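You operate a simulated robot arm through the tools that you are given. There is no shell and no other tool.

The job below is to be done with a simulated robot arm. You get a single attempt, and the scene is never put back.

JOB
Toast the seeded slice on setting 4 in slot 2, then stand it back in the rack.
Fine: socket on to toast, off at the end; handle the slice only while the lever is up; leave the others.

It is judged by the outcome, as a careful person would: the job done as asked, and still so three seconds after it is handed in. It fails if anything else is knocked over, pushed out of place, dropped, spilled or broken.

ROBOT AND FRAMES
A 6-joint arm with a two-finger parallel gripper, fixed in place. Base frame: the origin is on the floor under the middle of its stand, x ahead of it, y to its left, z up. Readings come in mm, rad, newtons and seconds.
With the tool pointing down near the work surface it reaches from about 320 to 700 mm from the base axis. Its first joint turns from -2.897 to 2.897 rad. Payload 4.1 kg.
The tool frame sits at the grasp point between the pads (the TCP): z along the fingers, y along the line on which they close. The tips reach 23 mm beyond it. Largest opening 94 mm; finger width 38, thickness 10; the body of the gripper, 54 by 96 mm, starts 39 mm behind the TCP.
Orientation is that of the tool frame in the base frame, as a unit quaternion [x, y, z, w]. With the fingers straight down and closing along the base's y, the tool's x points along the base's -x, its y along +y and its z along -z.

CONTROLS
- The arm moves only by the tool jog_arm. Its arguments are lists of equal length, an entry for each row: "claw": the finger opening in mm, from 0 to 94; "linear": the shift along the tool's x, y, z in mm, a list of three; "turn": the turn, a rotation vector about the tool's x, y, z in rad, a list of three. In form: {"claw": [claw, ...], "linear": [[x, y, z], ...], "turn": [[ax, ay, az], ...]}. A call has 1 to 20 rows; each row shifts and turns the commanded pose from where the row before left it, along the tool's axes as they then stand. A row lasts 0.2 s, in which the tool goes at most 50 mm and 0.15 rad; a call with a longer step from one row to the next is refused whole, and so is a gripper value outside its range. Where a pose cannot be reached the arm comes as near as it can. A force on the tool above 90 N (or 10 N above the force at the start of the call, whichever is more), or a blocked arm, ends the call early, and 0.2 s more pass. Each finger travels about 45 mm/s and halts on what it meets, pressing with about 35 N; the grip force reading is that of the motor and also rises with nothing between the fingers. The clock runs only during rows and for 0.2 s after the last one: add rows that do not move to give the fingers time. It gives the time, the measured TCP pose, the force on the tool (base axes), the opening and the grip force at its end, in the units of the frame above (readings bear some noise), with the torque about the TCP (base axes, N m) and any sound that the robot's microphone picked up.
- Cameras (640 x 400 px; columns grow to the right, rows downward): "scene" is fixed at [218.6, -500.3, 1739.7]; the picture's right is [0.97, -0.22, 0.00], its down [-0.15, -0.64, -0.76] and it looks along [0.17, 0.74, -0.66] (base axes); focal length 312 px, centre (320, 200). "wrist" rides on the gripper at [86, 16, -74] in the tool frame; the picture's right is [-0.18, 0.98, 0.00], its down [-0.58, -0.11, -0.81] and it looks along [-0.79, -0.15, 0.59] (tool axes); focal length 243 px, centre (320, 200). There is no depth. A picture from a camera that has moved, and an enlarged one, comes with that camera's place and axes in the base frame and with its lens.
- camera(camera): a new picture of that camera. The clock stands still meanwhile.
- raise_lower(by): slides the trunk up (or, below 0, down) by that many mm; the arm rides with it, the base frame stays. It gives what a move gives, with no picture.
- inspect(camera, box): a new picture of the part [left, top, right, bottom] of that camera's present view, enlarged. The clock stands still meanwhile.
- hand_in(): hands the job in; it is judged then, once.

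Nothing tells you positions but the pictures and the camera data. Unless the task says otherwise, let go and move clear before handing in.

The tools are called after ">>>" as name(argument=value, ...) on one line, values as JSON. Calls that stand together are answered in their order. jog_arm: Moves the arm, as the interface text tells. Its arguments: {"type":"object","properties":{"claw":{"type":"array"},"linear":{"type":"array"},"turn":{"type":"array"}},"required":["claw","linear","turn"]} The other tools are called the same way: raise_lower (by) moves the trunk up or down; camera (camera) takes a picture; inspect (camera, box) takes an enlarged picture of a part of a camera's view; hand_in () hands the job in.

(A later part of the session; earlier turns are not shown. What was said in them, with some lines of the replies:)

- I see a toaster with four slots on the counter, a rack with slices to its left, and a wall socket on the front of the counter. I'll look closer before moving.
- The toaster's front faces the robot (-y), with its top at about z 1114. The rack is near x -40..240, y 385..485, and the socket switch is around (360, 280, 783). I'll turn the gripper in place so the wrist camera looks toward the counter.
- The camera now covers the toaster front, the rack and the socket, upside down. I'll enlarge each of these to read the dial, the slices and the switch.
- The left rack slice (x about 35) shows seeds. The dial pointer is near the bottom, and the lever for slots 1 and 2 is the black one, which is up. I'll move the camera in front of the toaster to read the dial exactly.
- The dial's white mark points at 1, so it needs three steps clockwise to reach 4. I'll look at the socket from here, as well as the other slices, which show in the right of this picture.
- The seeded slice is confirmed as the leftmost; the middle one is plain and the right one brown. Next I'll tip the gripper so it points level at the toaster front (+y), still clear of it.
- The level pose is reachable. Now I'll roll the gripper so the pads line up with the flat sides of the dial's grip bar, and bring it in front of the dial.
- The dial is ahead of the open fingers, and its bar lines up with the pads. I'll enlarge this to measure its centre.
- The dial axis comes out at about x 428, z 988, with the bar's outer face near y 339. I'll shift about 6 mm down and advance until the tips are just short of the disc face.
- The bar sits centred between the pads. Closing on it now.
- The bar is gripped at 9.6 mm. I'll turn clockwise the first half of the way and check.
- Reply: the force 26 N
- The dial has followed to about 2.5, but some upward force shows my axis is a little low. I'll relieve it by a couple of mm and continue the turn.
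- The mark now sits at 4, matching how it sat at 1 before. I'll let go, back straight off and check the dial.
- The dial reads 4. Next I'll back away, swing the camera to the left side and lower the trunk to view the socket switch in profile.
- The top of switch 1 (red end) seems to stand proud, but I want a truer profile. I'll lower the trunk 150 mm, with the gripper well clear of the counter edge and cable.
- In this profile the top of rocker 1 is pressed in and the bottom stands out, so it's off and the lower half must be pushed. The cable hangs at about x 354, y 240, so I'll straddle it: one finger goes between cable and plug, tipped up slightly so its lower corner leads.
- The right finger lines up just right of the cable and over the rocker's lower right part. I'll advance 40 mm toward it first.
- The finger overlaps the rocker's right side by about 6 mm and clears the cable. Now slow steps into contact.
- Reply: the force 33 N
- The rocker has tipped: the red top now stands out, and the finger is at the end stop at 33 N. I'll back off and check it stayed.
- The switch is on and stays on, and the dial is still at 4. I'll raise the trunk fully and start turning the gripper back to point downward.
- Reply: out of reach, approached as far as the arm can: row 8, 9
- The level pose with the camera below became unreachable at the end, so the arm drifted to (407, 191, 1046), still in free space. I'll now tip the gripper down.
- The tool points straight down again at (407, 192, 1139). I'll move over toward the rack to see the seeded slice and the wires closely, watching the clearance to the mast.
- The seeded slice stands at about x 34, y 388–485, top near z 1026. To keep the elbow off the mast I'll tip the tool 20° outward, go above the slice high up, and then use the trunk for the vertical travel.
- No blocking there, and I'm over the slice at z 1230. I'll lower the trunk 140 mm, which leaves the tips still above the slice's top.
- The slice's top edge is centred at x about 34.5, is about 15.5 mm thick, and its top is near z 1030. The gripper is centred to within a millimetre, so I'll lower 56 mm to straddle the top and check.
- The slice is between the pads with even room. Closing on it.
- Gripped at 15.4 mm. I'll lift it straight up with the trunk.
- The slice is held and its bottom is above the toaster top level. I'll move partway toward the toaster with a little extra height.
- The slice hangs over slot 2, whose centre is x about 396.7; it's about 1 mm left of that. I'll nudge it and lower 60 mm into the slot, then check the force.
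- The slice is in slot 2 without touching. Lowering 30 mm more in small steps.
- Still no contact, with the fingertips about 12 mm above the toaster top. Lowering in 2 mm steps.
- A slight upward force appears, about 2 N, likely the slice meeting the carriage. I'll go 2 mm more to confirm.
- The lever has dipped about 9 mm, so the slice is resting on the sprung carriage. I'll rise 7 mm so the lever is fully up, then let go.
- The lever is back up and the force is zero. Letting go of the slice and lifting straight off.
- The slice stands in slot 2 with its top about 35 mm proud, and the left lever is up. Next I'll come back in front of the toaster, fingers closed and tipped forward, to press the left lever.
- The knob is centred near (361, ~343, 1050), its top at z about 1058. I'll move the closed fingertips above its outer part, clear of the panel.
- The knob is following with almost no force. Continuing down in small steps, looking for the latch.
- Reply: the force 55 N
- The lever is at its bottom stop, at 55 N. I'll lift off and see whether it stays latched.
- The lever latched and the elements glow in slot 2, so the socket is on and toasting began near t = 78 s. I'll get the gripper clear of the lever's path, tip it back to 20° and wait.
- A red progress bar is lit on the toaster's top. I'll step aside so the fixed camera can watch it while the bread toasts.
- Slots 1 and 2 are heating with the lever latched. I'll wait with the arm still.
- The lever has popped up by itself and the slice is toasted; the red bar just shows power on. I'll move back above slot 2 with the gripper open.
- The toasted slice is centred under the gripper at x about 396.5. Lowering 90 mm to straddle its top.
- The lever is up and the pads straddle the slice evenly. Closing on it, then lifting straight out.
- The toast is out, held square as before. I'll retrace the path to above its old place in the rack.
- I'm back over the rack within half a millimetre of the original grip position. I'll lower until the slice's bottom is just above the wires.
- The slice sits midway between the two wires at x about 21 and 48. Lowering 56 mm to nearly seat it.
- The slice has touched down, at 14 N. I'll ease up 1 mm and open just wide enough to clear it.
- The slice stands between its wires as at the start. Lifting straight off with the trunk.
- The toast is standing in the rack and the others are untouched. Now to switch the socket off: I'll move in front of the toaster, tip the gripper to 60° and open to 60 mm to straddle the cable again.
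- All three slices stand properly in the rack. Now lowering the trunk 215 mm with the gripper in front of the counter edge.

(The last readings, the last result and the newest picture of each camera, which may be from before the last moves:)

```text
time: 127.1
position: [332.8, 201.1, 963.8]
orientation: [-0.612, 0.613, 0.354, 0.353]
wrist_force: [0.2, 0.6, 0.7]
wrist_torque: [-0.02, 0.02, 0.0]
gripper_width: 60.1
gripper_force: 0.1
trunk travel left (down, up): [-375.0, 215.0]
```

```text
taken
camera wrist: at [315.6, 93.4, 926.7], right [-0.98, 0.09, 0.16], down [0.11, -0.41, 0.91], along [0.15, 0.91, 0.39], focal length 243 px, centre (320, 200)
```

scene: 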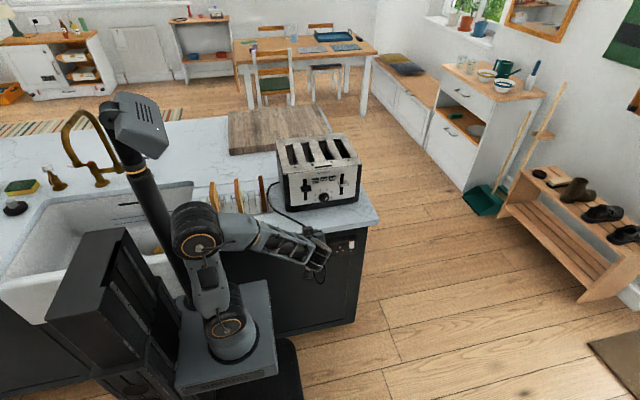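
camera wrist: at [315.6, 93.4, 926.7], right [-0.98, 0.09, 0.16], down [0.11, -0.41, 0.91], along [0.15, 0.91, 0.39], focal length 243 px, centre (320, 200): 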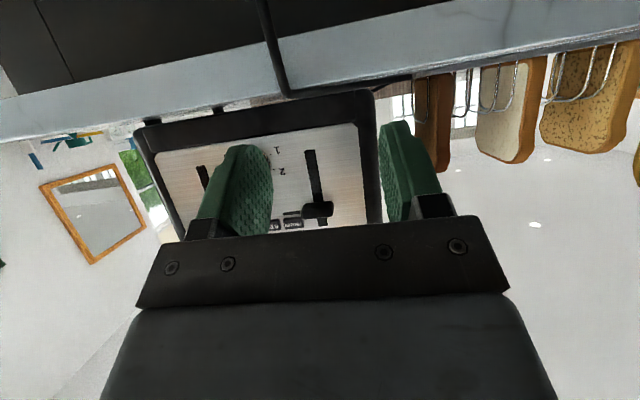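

>>> jog_arm(claw=[60, 60, 60, 60, 60, 60], linear=[[27.5, 0, 13.6], [27.5, 0, 13.6], [27.5, 0, 13.6], [27.5, 0, 13.6], [27.5, 0, 13.6], [0, 0, 0]], turn=[[0, 0, 0], [0, 0, 0], [0, 0, 0], [0, 0, 0], [0, 0, 0], [0, 0, 0]])

>>> camera(camera="wrist")

>>> inspect(camera="wrist", box=[200, 80, 400, 220])

>>> camera(camera="scene")

```text
time: 128.5
position: [331.4, 190.6, 810.4]
orientation: [-0.612, 0.614, 0.353, 0.353]
wrist_force: [-1.0, -0.8, -0.2]
wrist_torque: [-0.02, -0.02, 0.0]
gripper_width: 60.0
gripper_force: 0.1
trunk travel left (down, up): [-375.0, 215.0]
```

```text
taken
camera wrist: at [315.0, 83.3, 773.3], right [-0.98, 0.09, 0.16], down [0.11, -0.41, 0.91], along [0.15, 0.91, 0.39], focal length 243 px, centre (320, 200)
```

wrist: 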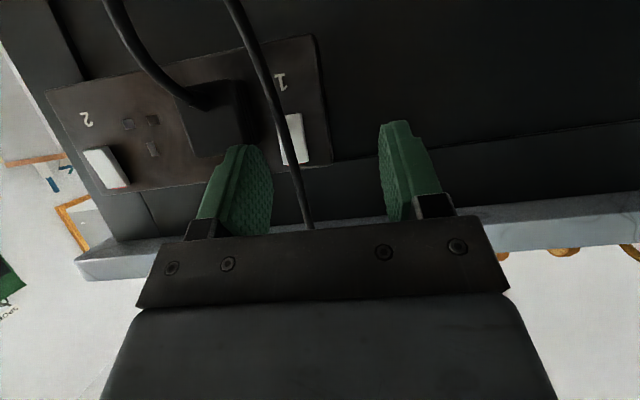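

```text
2.86 times, centred on (300, 150) of wrist
camera zoom: at [315.0, 83.3, 773.3], right [-0.98, 0.09, 0.16], down [0.11, -0.41, 0.91], along [0.15, 0.91, 0.39], focal length 693 px, centre (377, 343)
```

zoom: 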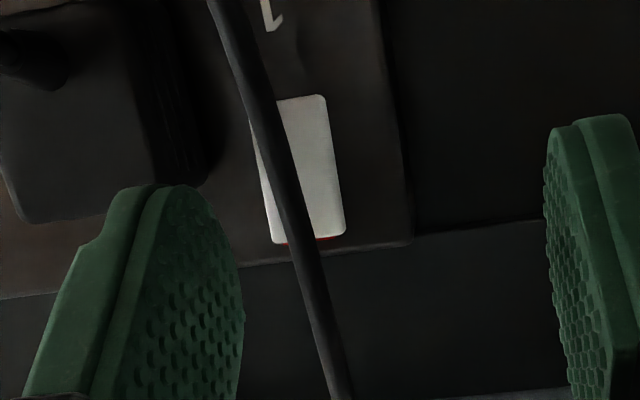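

```text
taken
```

scene: 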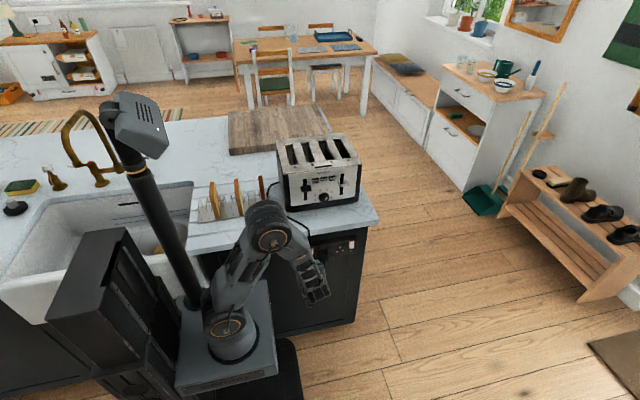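

The switch's protruding top (red end) is visible, and the finger on the plug side will pass right of the cable with about 4 mm to spare. Advancing 40 mm.

>>> jog_arm(claw=[60, 60, 60, 60, 60, 60], linear=[[-4, -1, 6.93], [-4, 0, 6.93], [-4, 0, 6.93], [-4, 0, 6.93], [-4, 0, 6.93], [0, 0, 0]], turn=[[0, 0, 0], [0, 0, 0], [0, 0, 0], [0, 0, 0], [0, 0, 0], [0, 0, 0]])

>>> camera(camera="wrist")

>>> inspect(camera="wrist", box=[200, 80, 400, 220])

```text
time: 129.9
position: [332.3, 230.3, 811.9]
orientation: [-0.611, 0.613, 0.354, 0.353]
wrist_force: [0.7, 0.4, 0.5]
wrist_torque: [0.0, -0.04, -0.01]
gripper_width: 60.2
gripper_force: 0.0
trunk travel left (down, up): [-375.0, 215.0]
```

```text
taken
camera wrist: at [316.3, 123.1, 774.0], right [-0.98, 0.09, 0.16], down [0.11, -0.41, 0.91], along [0.15, 0.91, 0.39], focal length 243 px, centre (320, 200)
```

wrist: 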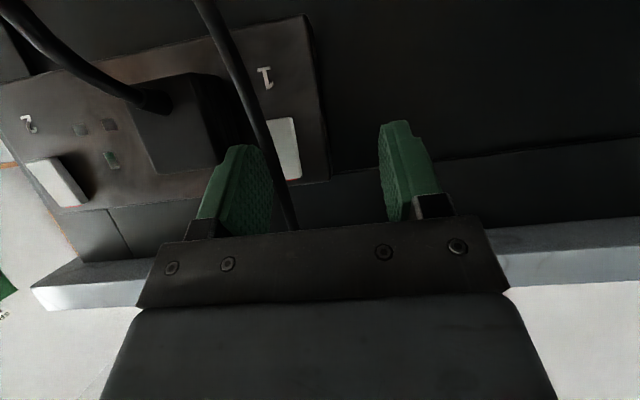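

```text
2.86 times, centred on (300, 150) of wrist
camera zoom: at [316.3, 123.1, 774.0], right [-0.98, 0.09, 0.16], down [0.11, -0.41, 0.91], along [0.15, 0.91, 0.39], focal length 693 px, centre (377, 343)
```

zoom: 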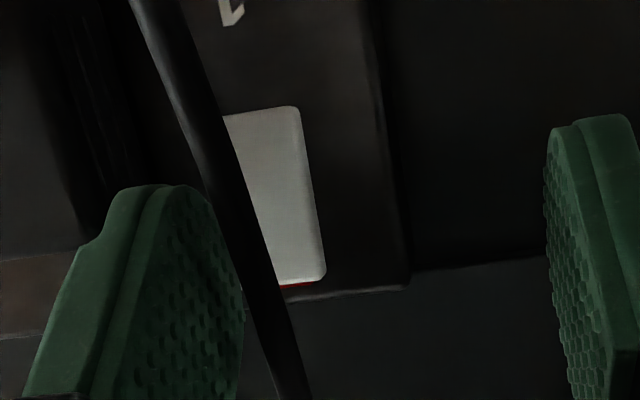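

>>> jog_arm(claw=[60, 60, 60, 60, 60, 60], linear=[[-1, 0, 1.732], [-1, 0, 1.732], [-1, 0, 1.732], [-1, 0, 1.732], [-1, 0, 1.732], [0, 0, 0]], turn=[[0, 0, 0], [0, 0, 0], [0, 0, 0], [0, 0, 0], [0, 0, 0], [0, 0, 0]])

>>> inspect(camera="wrist", box=[200, 80, 400, 220])

```text
time: 131.3
position: [332.9, 234.9, 811.7]
orientation: [-0.61, 0.614, 0.355, 0.354]
wrist_force: [0.2, -57.9, -1.9]
wrist_torque: [0.24, -0.58, -1.78]
gripper_width: 59.8
gripper_force: 0.0
trunk travel left (down, up): [-375.0, 215.0]
```

```text
2.86 times, centred on (300, 150) of wrist
camera zoom: at [315.7, 128.6, 773.8], right [-0.98, 0.1, 0.16], down [0.11, -0.41, 0.91], along [0.15, 0.91, 0.39], focal length 693 px, centre (377, 343)
```

zoom: 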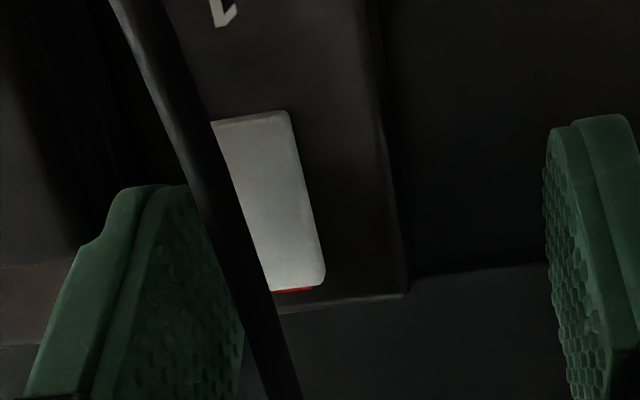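

A force of 58 N at the top of the rocker, and its tilt has changed in the picture. I'll back off and verify.

>>> jog_arm(claw=[60, 60, 60, 60, 60, 60, 60], linear=[[2, 0, -3.46], [4, 0, -6.93], [4, 0, -6.93], [5, 0, -8.66], [5, 0, -8.66], [5, 0, -8.66], [0, 0, 0]], turn=[[0, 0, 0], [0, 0, 0], [0, 0, 0], [0, 0, 0], [0, 0, 0], [0, 0, 0], [0, 0, 0]])

>>> camera(camera="wrist")

>>> inspect(camera="wrist", box=[200, 80, 400, 220])

>>> inspect(camera="wrist", box=[50, 40, 330, 220])

```text
time: 132.9
position: [331.2, 190.1, 812.7]
orientation: [-0.612, 0.613, 0.354, 0.353]
wrist_force: [0.2, -1.1, 0.3]
wrist_torque: [0.01, -0.02, -0.03]
gripper_width: 60.1
gripper_force: 0.2
trunk travel left (down, up): [-375.0, 215.0]
```

```text
taken
camera wrist: at [316.5, 82.9, 774.2], right [-0.98, 0.09, 0.16], down [0.11, -0.41, 0.91], along [0.15, 0.91, 0.39], focal length 243 px, centre (320, 200)
```

wrist: 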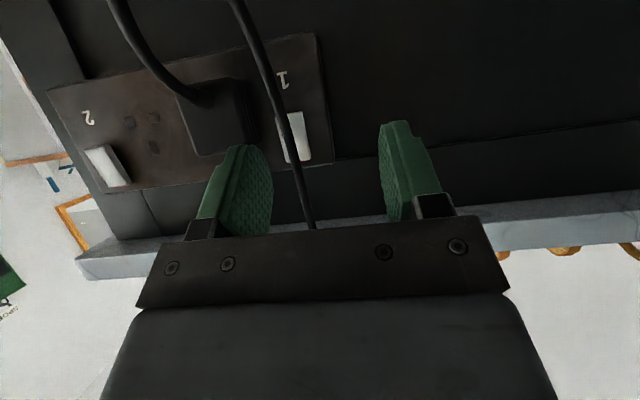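

```text
2.86 times, centred on (300, 150) of wrist
camera zoom: at [316.5, 82.9, 774.2], right [-0.98, 0.09, 0.16], down [0.11, -0.41, 0.91], along [0.15, 0.91, 0.39], focal length 693 px, centre (377, 343)
```

zoom: 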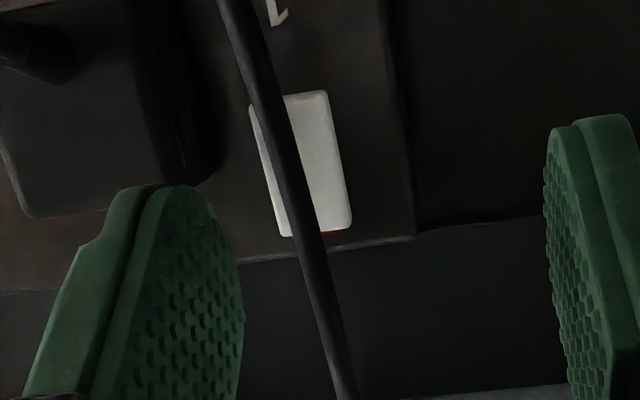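

```text
2.22 times, centred on (190, 130) of wrist
camera zoom: at [316.5, 82.9, 774.2], right [-0.98, 0.09, 0.16], down [0.11, -0.41, 0.91], along [0.15, 0.91, 0.39], focal length 539 px, centre (609, 356)
```

zoom: 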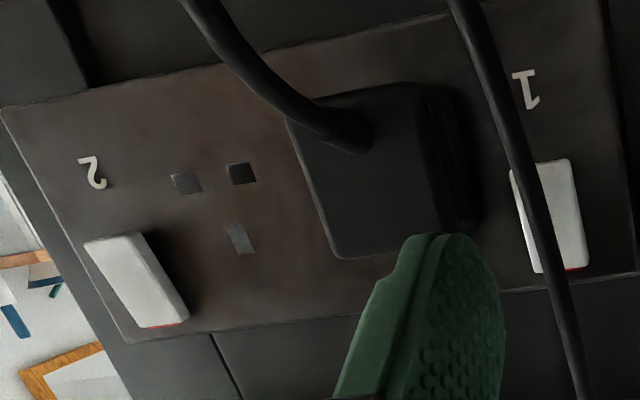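

Compared with the before picture from this same spot, the rocker's top is now in and its bottom out. I'll climb away and check it from the fixed camera as well.

>>> jog_arm(claw=[60, 60, 60, 60, 60, 60], linear=[[-27.5, 0, -13.6], [-27.5, 0, -13.6], [-27.5, 0, -13.6], [-27.5, 0, -13.6], [-27.5, 0, -13.6], [0, 0, 0]], turn=[[0, 0, 0], [0, 0, 0], [0, 0, 0], [0, 0, 0], [0, 0, 0], [0, 0, 0]])

>>> raise_lower(by=150)

>>> jog_arm(claw=[60, 60, 60, 60, 60, 60, 60, 60, 60, 60], linear=[[-17.32, 0, -10], [-17.32, 0, -10], [-17.32, 0, -10], [-17.32, 0, -10], [0, 0, 0], [0, 0, 0], [0, 0, 0], [0, 0, 0], [0, 0, 0], [0, 0, 0]], turn=[[0, 0, 0], [0, 0, 0], [0, 0, 0], [0, 0, 0], [0, 0.1396, 0], [0, 0.1396, 0], [0, 0.1396, 0], [0, 0.1396, 0], [0, 0.1396, 0], [0, 0, 0]])

>>> camera(camera="scene")

>>> inspect(camera="scene", box=[300, 230, 364, 270])

```text
time: 134.3
position: [332.0, 200.6, 966.1]
orientation: [-0.612, 0.613, 0.354, 0.353]
wrist_force: [0.4, 0.4, 0.1]
wrist_torque: [-0.01, 0.03, -0.01]
gripper_width: 60.0
gripper_force: 0.0
trunk travel left (down, up): [-375.0, 215.0]
```

```text
time: 136.0
position: [333.9, 200.4, 1114.6]
orientation: [-0.611, 0.614, 0.353, 0.354]
wrist_force: [0.3, -0.5, -0.3]
wrist_torque: [0.0, 0.01, 0.02]
gripper_width: 59.9
gripper_force: 0.2
trunk travel left (down, up): [-525.0, 65.0]
```

```text
time: 138.2
position: [332.5, 198.5, 1194.7]
orientation: [-0.696, 0.697, 0.123, 0.121]
wrist_force: [-0.5, 0.2, 0.5]
wrist_torque: [0.0, 0.02, -0.04]
gripper_width: 60.2
gripper_force: 0.0
trunk travel left (down, up): [-525.0, 65.0]
```

```text
taken
```

scene: 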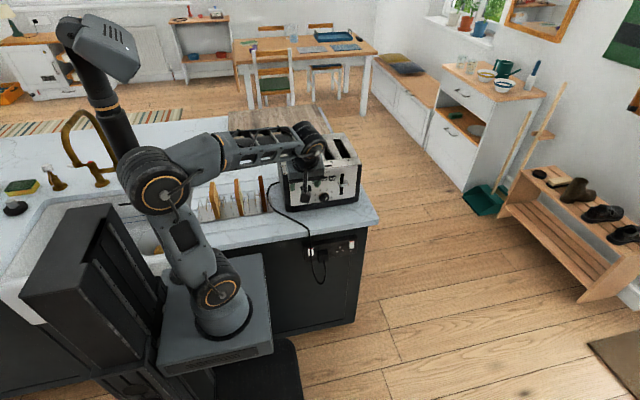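

```text
10.00 times, centred on (332, 250) of scene
camera zoom: at [218.6, -500.3, 1739.7], right [0.97, -0.22, 0.0], down [-0.15, -0.64, -0.76], along [0.17, 0.74, -0.66], focal length 3123 px, centre (200, -300)
```

zoom: 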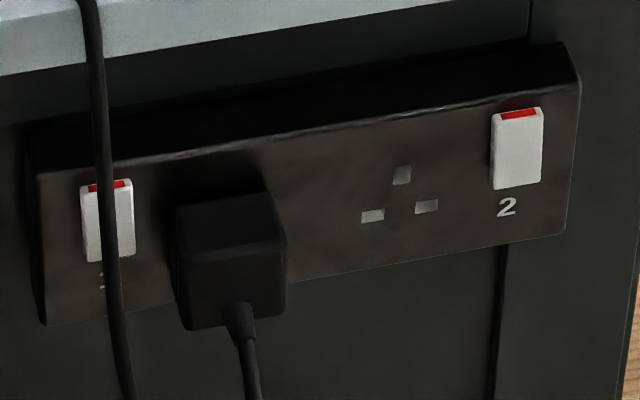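

Switch 1 now looks identical to the opening picture, so the socket is off. I'll check the rack and toaster once more.

>>> inspect(camera="scene", box=[180, 160, 300, 235])

>>> inspect(camera="scene", box=[260, 120, 380, 220])

>>> camera(camera="wrist")

```text
5.33 times, centred on (240, 198) of scene
camera zoom: at [218.6, -500.3, 1739.7], right [0.97, -0.22, 0.0], down [-0.15, -0.64, -0.76], along [0.17, 0.74, -0.66], focal length 1666 px, centre (747, 213)
```

zoom: 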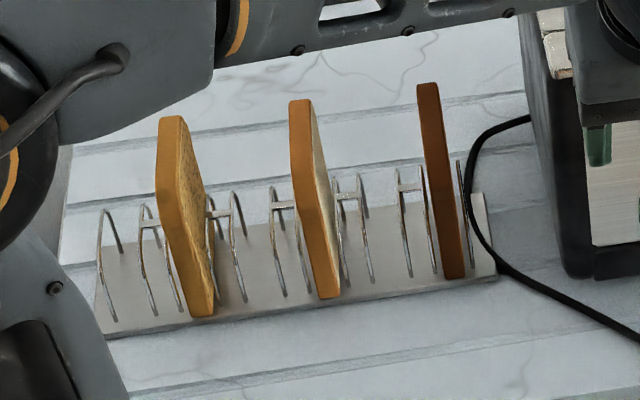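

```text
4.00 times, centred on (320, 170) of scene
camera zoom: at [218.6, -500.3, 1739.7], right [0.97, -0.22, 0.0], down [-0.15, -0.64, -0.76], along [0.17, 0.74, -0.66], focal length 1249 px, centre (320, 320)
```

zoom: 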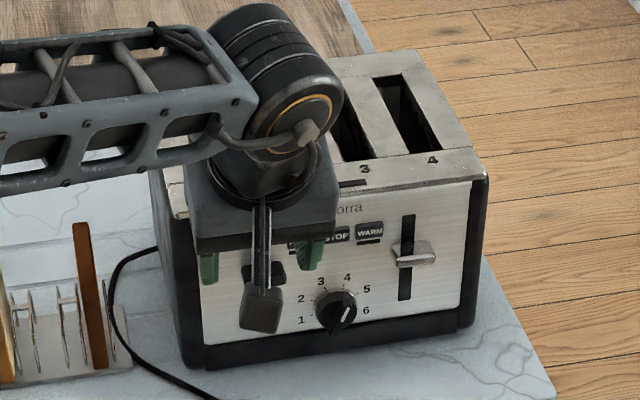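

```text
taken
camera wrist: at [317.0, 94.2, 1235.7], right [-0.98, 0.17, 0.06], down [0.11, 0.27, 0.96], along [0.15, 0.95, -0.29], focal length 243 px, centre (320, 200)
```

wrist: 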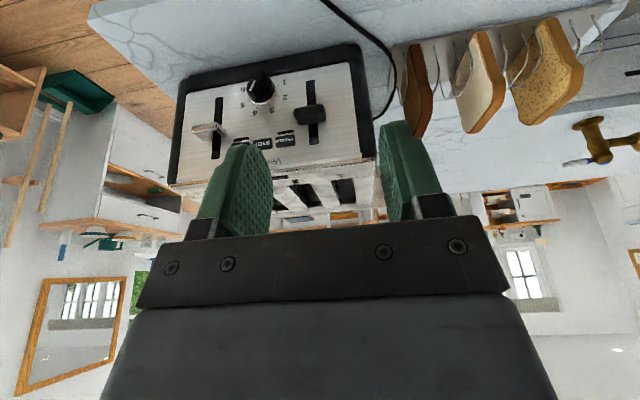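

Everything is as asked: the seeded slice is toasted and standing back in the rack, and the other slices are untouched. The lever is up, the dial reads 4, the socket is off and the gripper is empty and clear, so I'm handing in.

>>> hand_in()

```text
The job is handed in.
```

The seeded slice has been toasted on setting 4 in slot 2 and is standing back in its original place in the rack. I handed the job in; no verdict has come back yet.

- **Socket:** I switched it on before toasting and off again at the end. The switch now looks the same as it did at the start.
- **Lever:** I put the slice in and took it out only while the lever was up. While being lowered in, the slice pressed the sprung carriage down about 9 mm. I raised it until the lever was fully up again before letting go.
- **Toasting:** the lever latched, the elements glowed, and it popped up by itself.
- **Everything else:** the other two slices and the toaster are where they were. The dial is still at 4, and the gripper is empty and clear.
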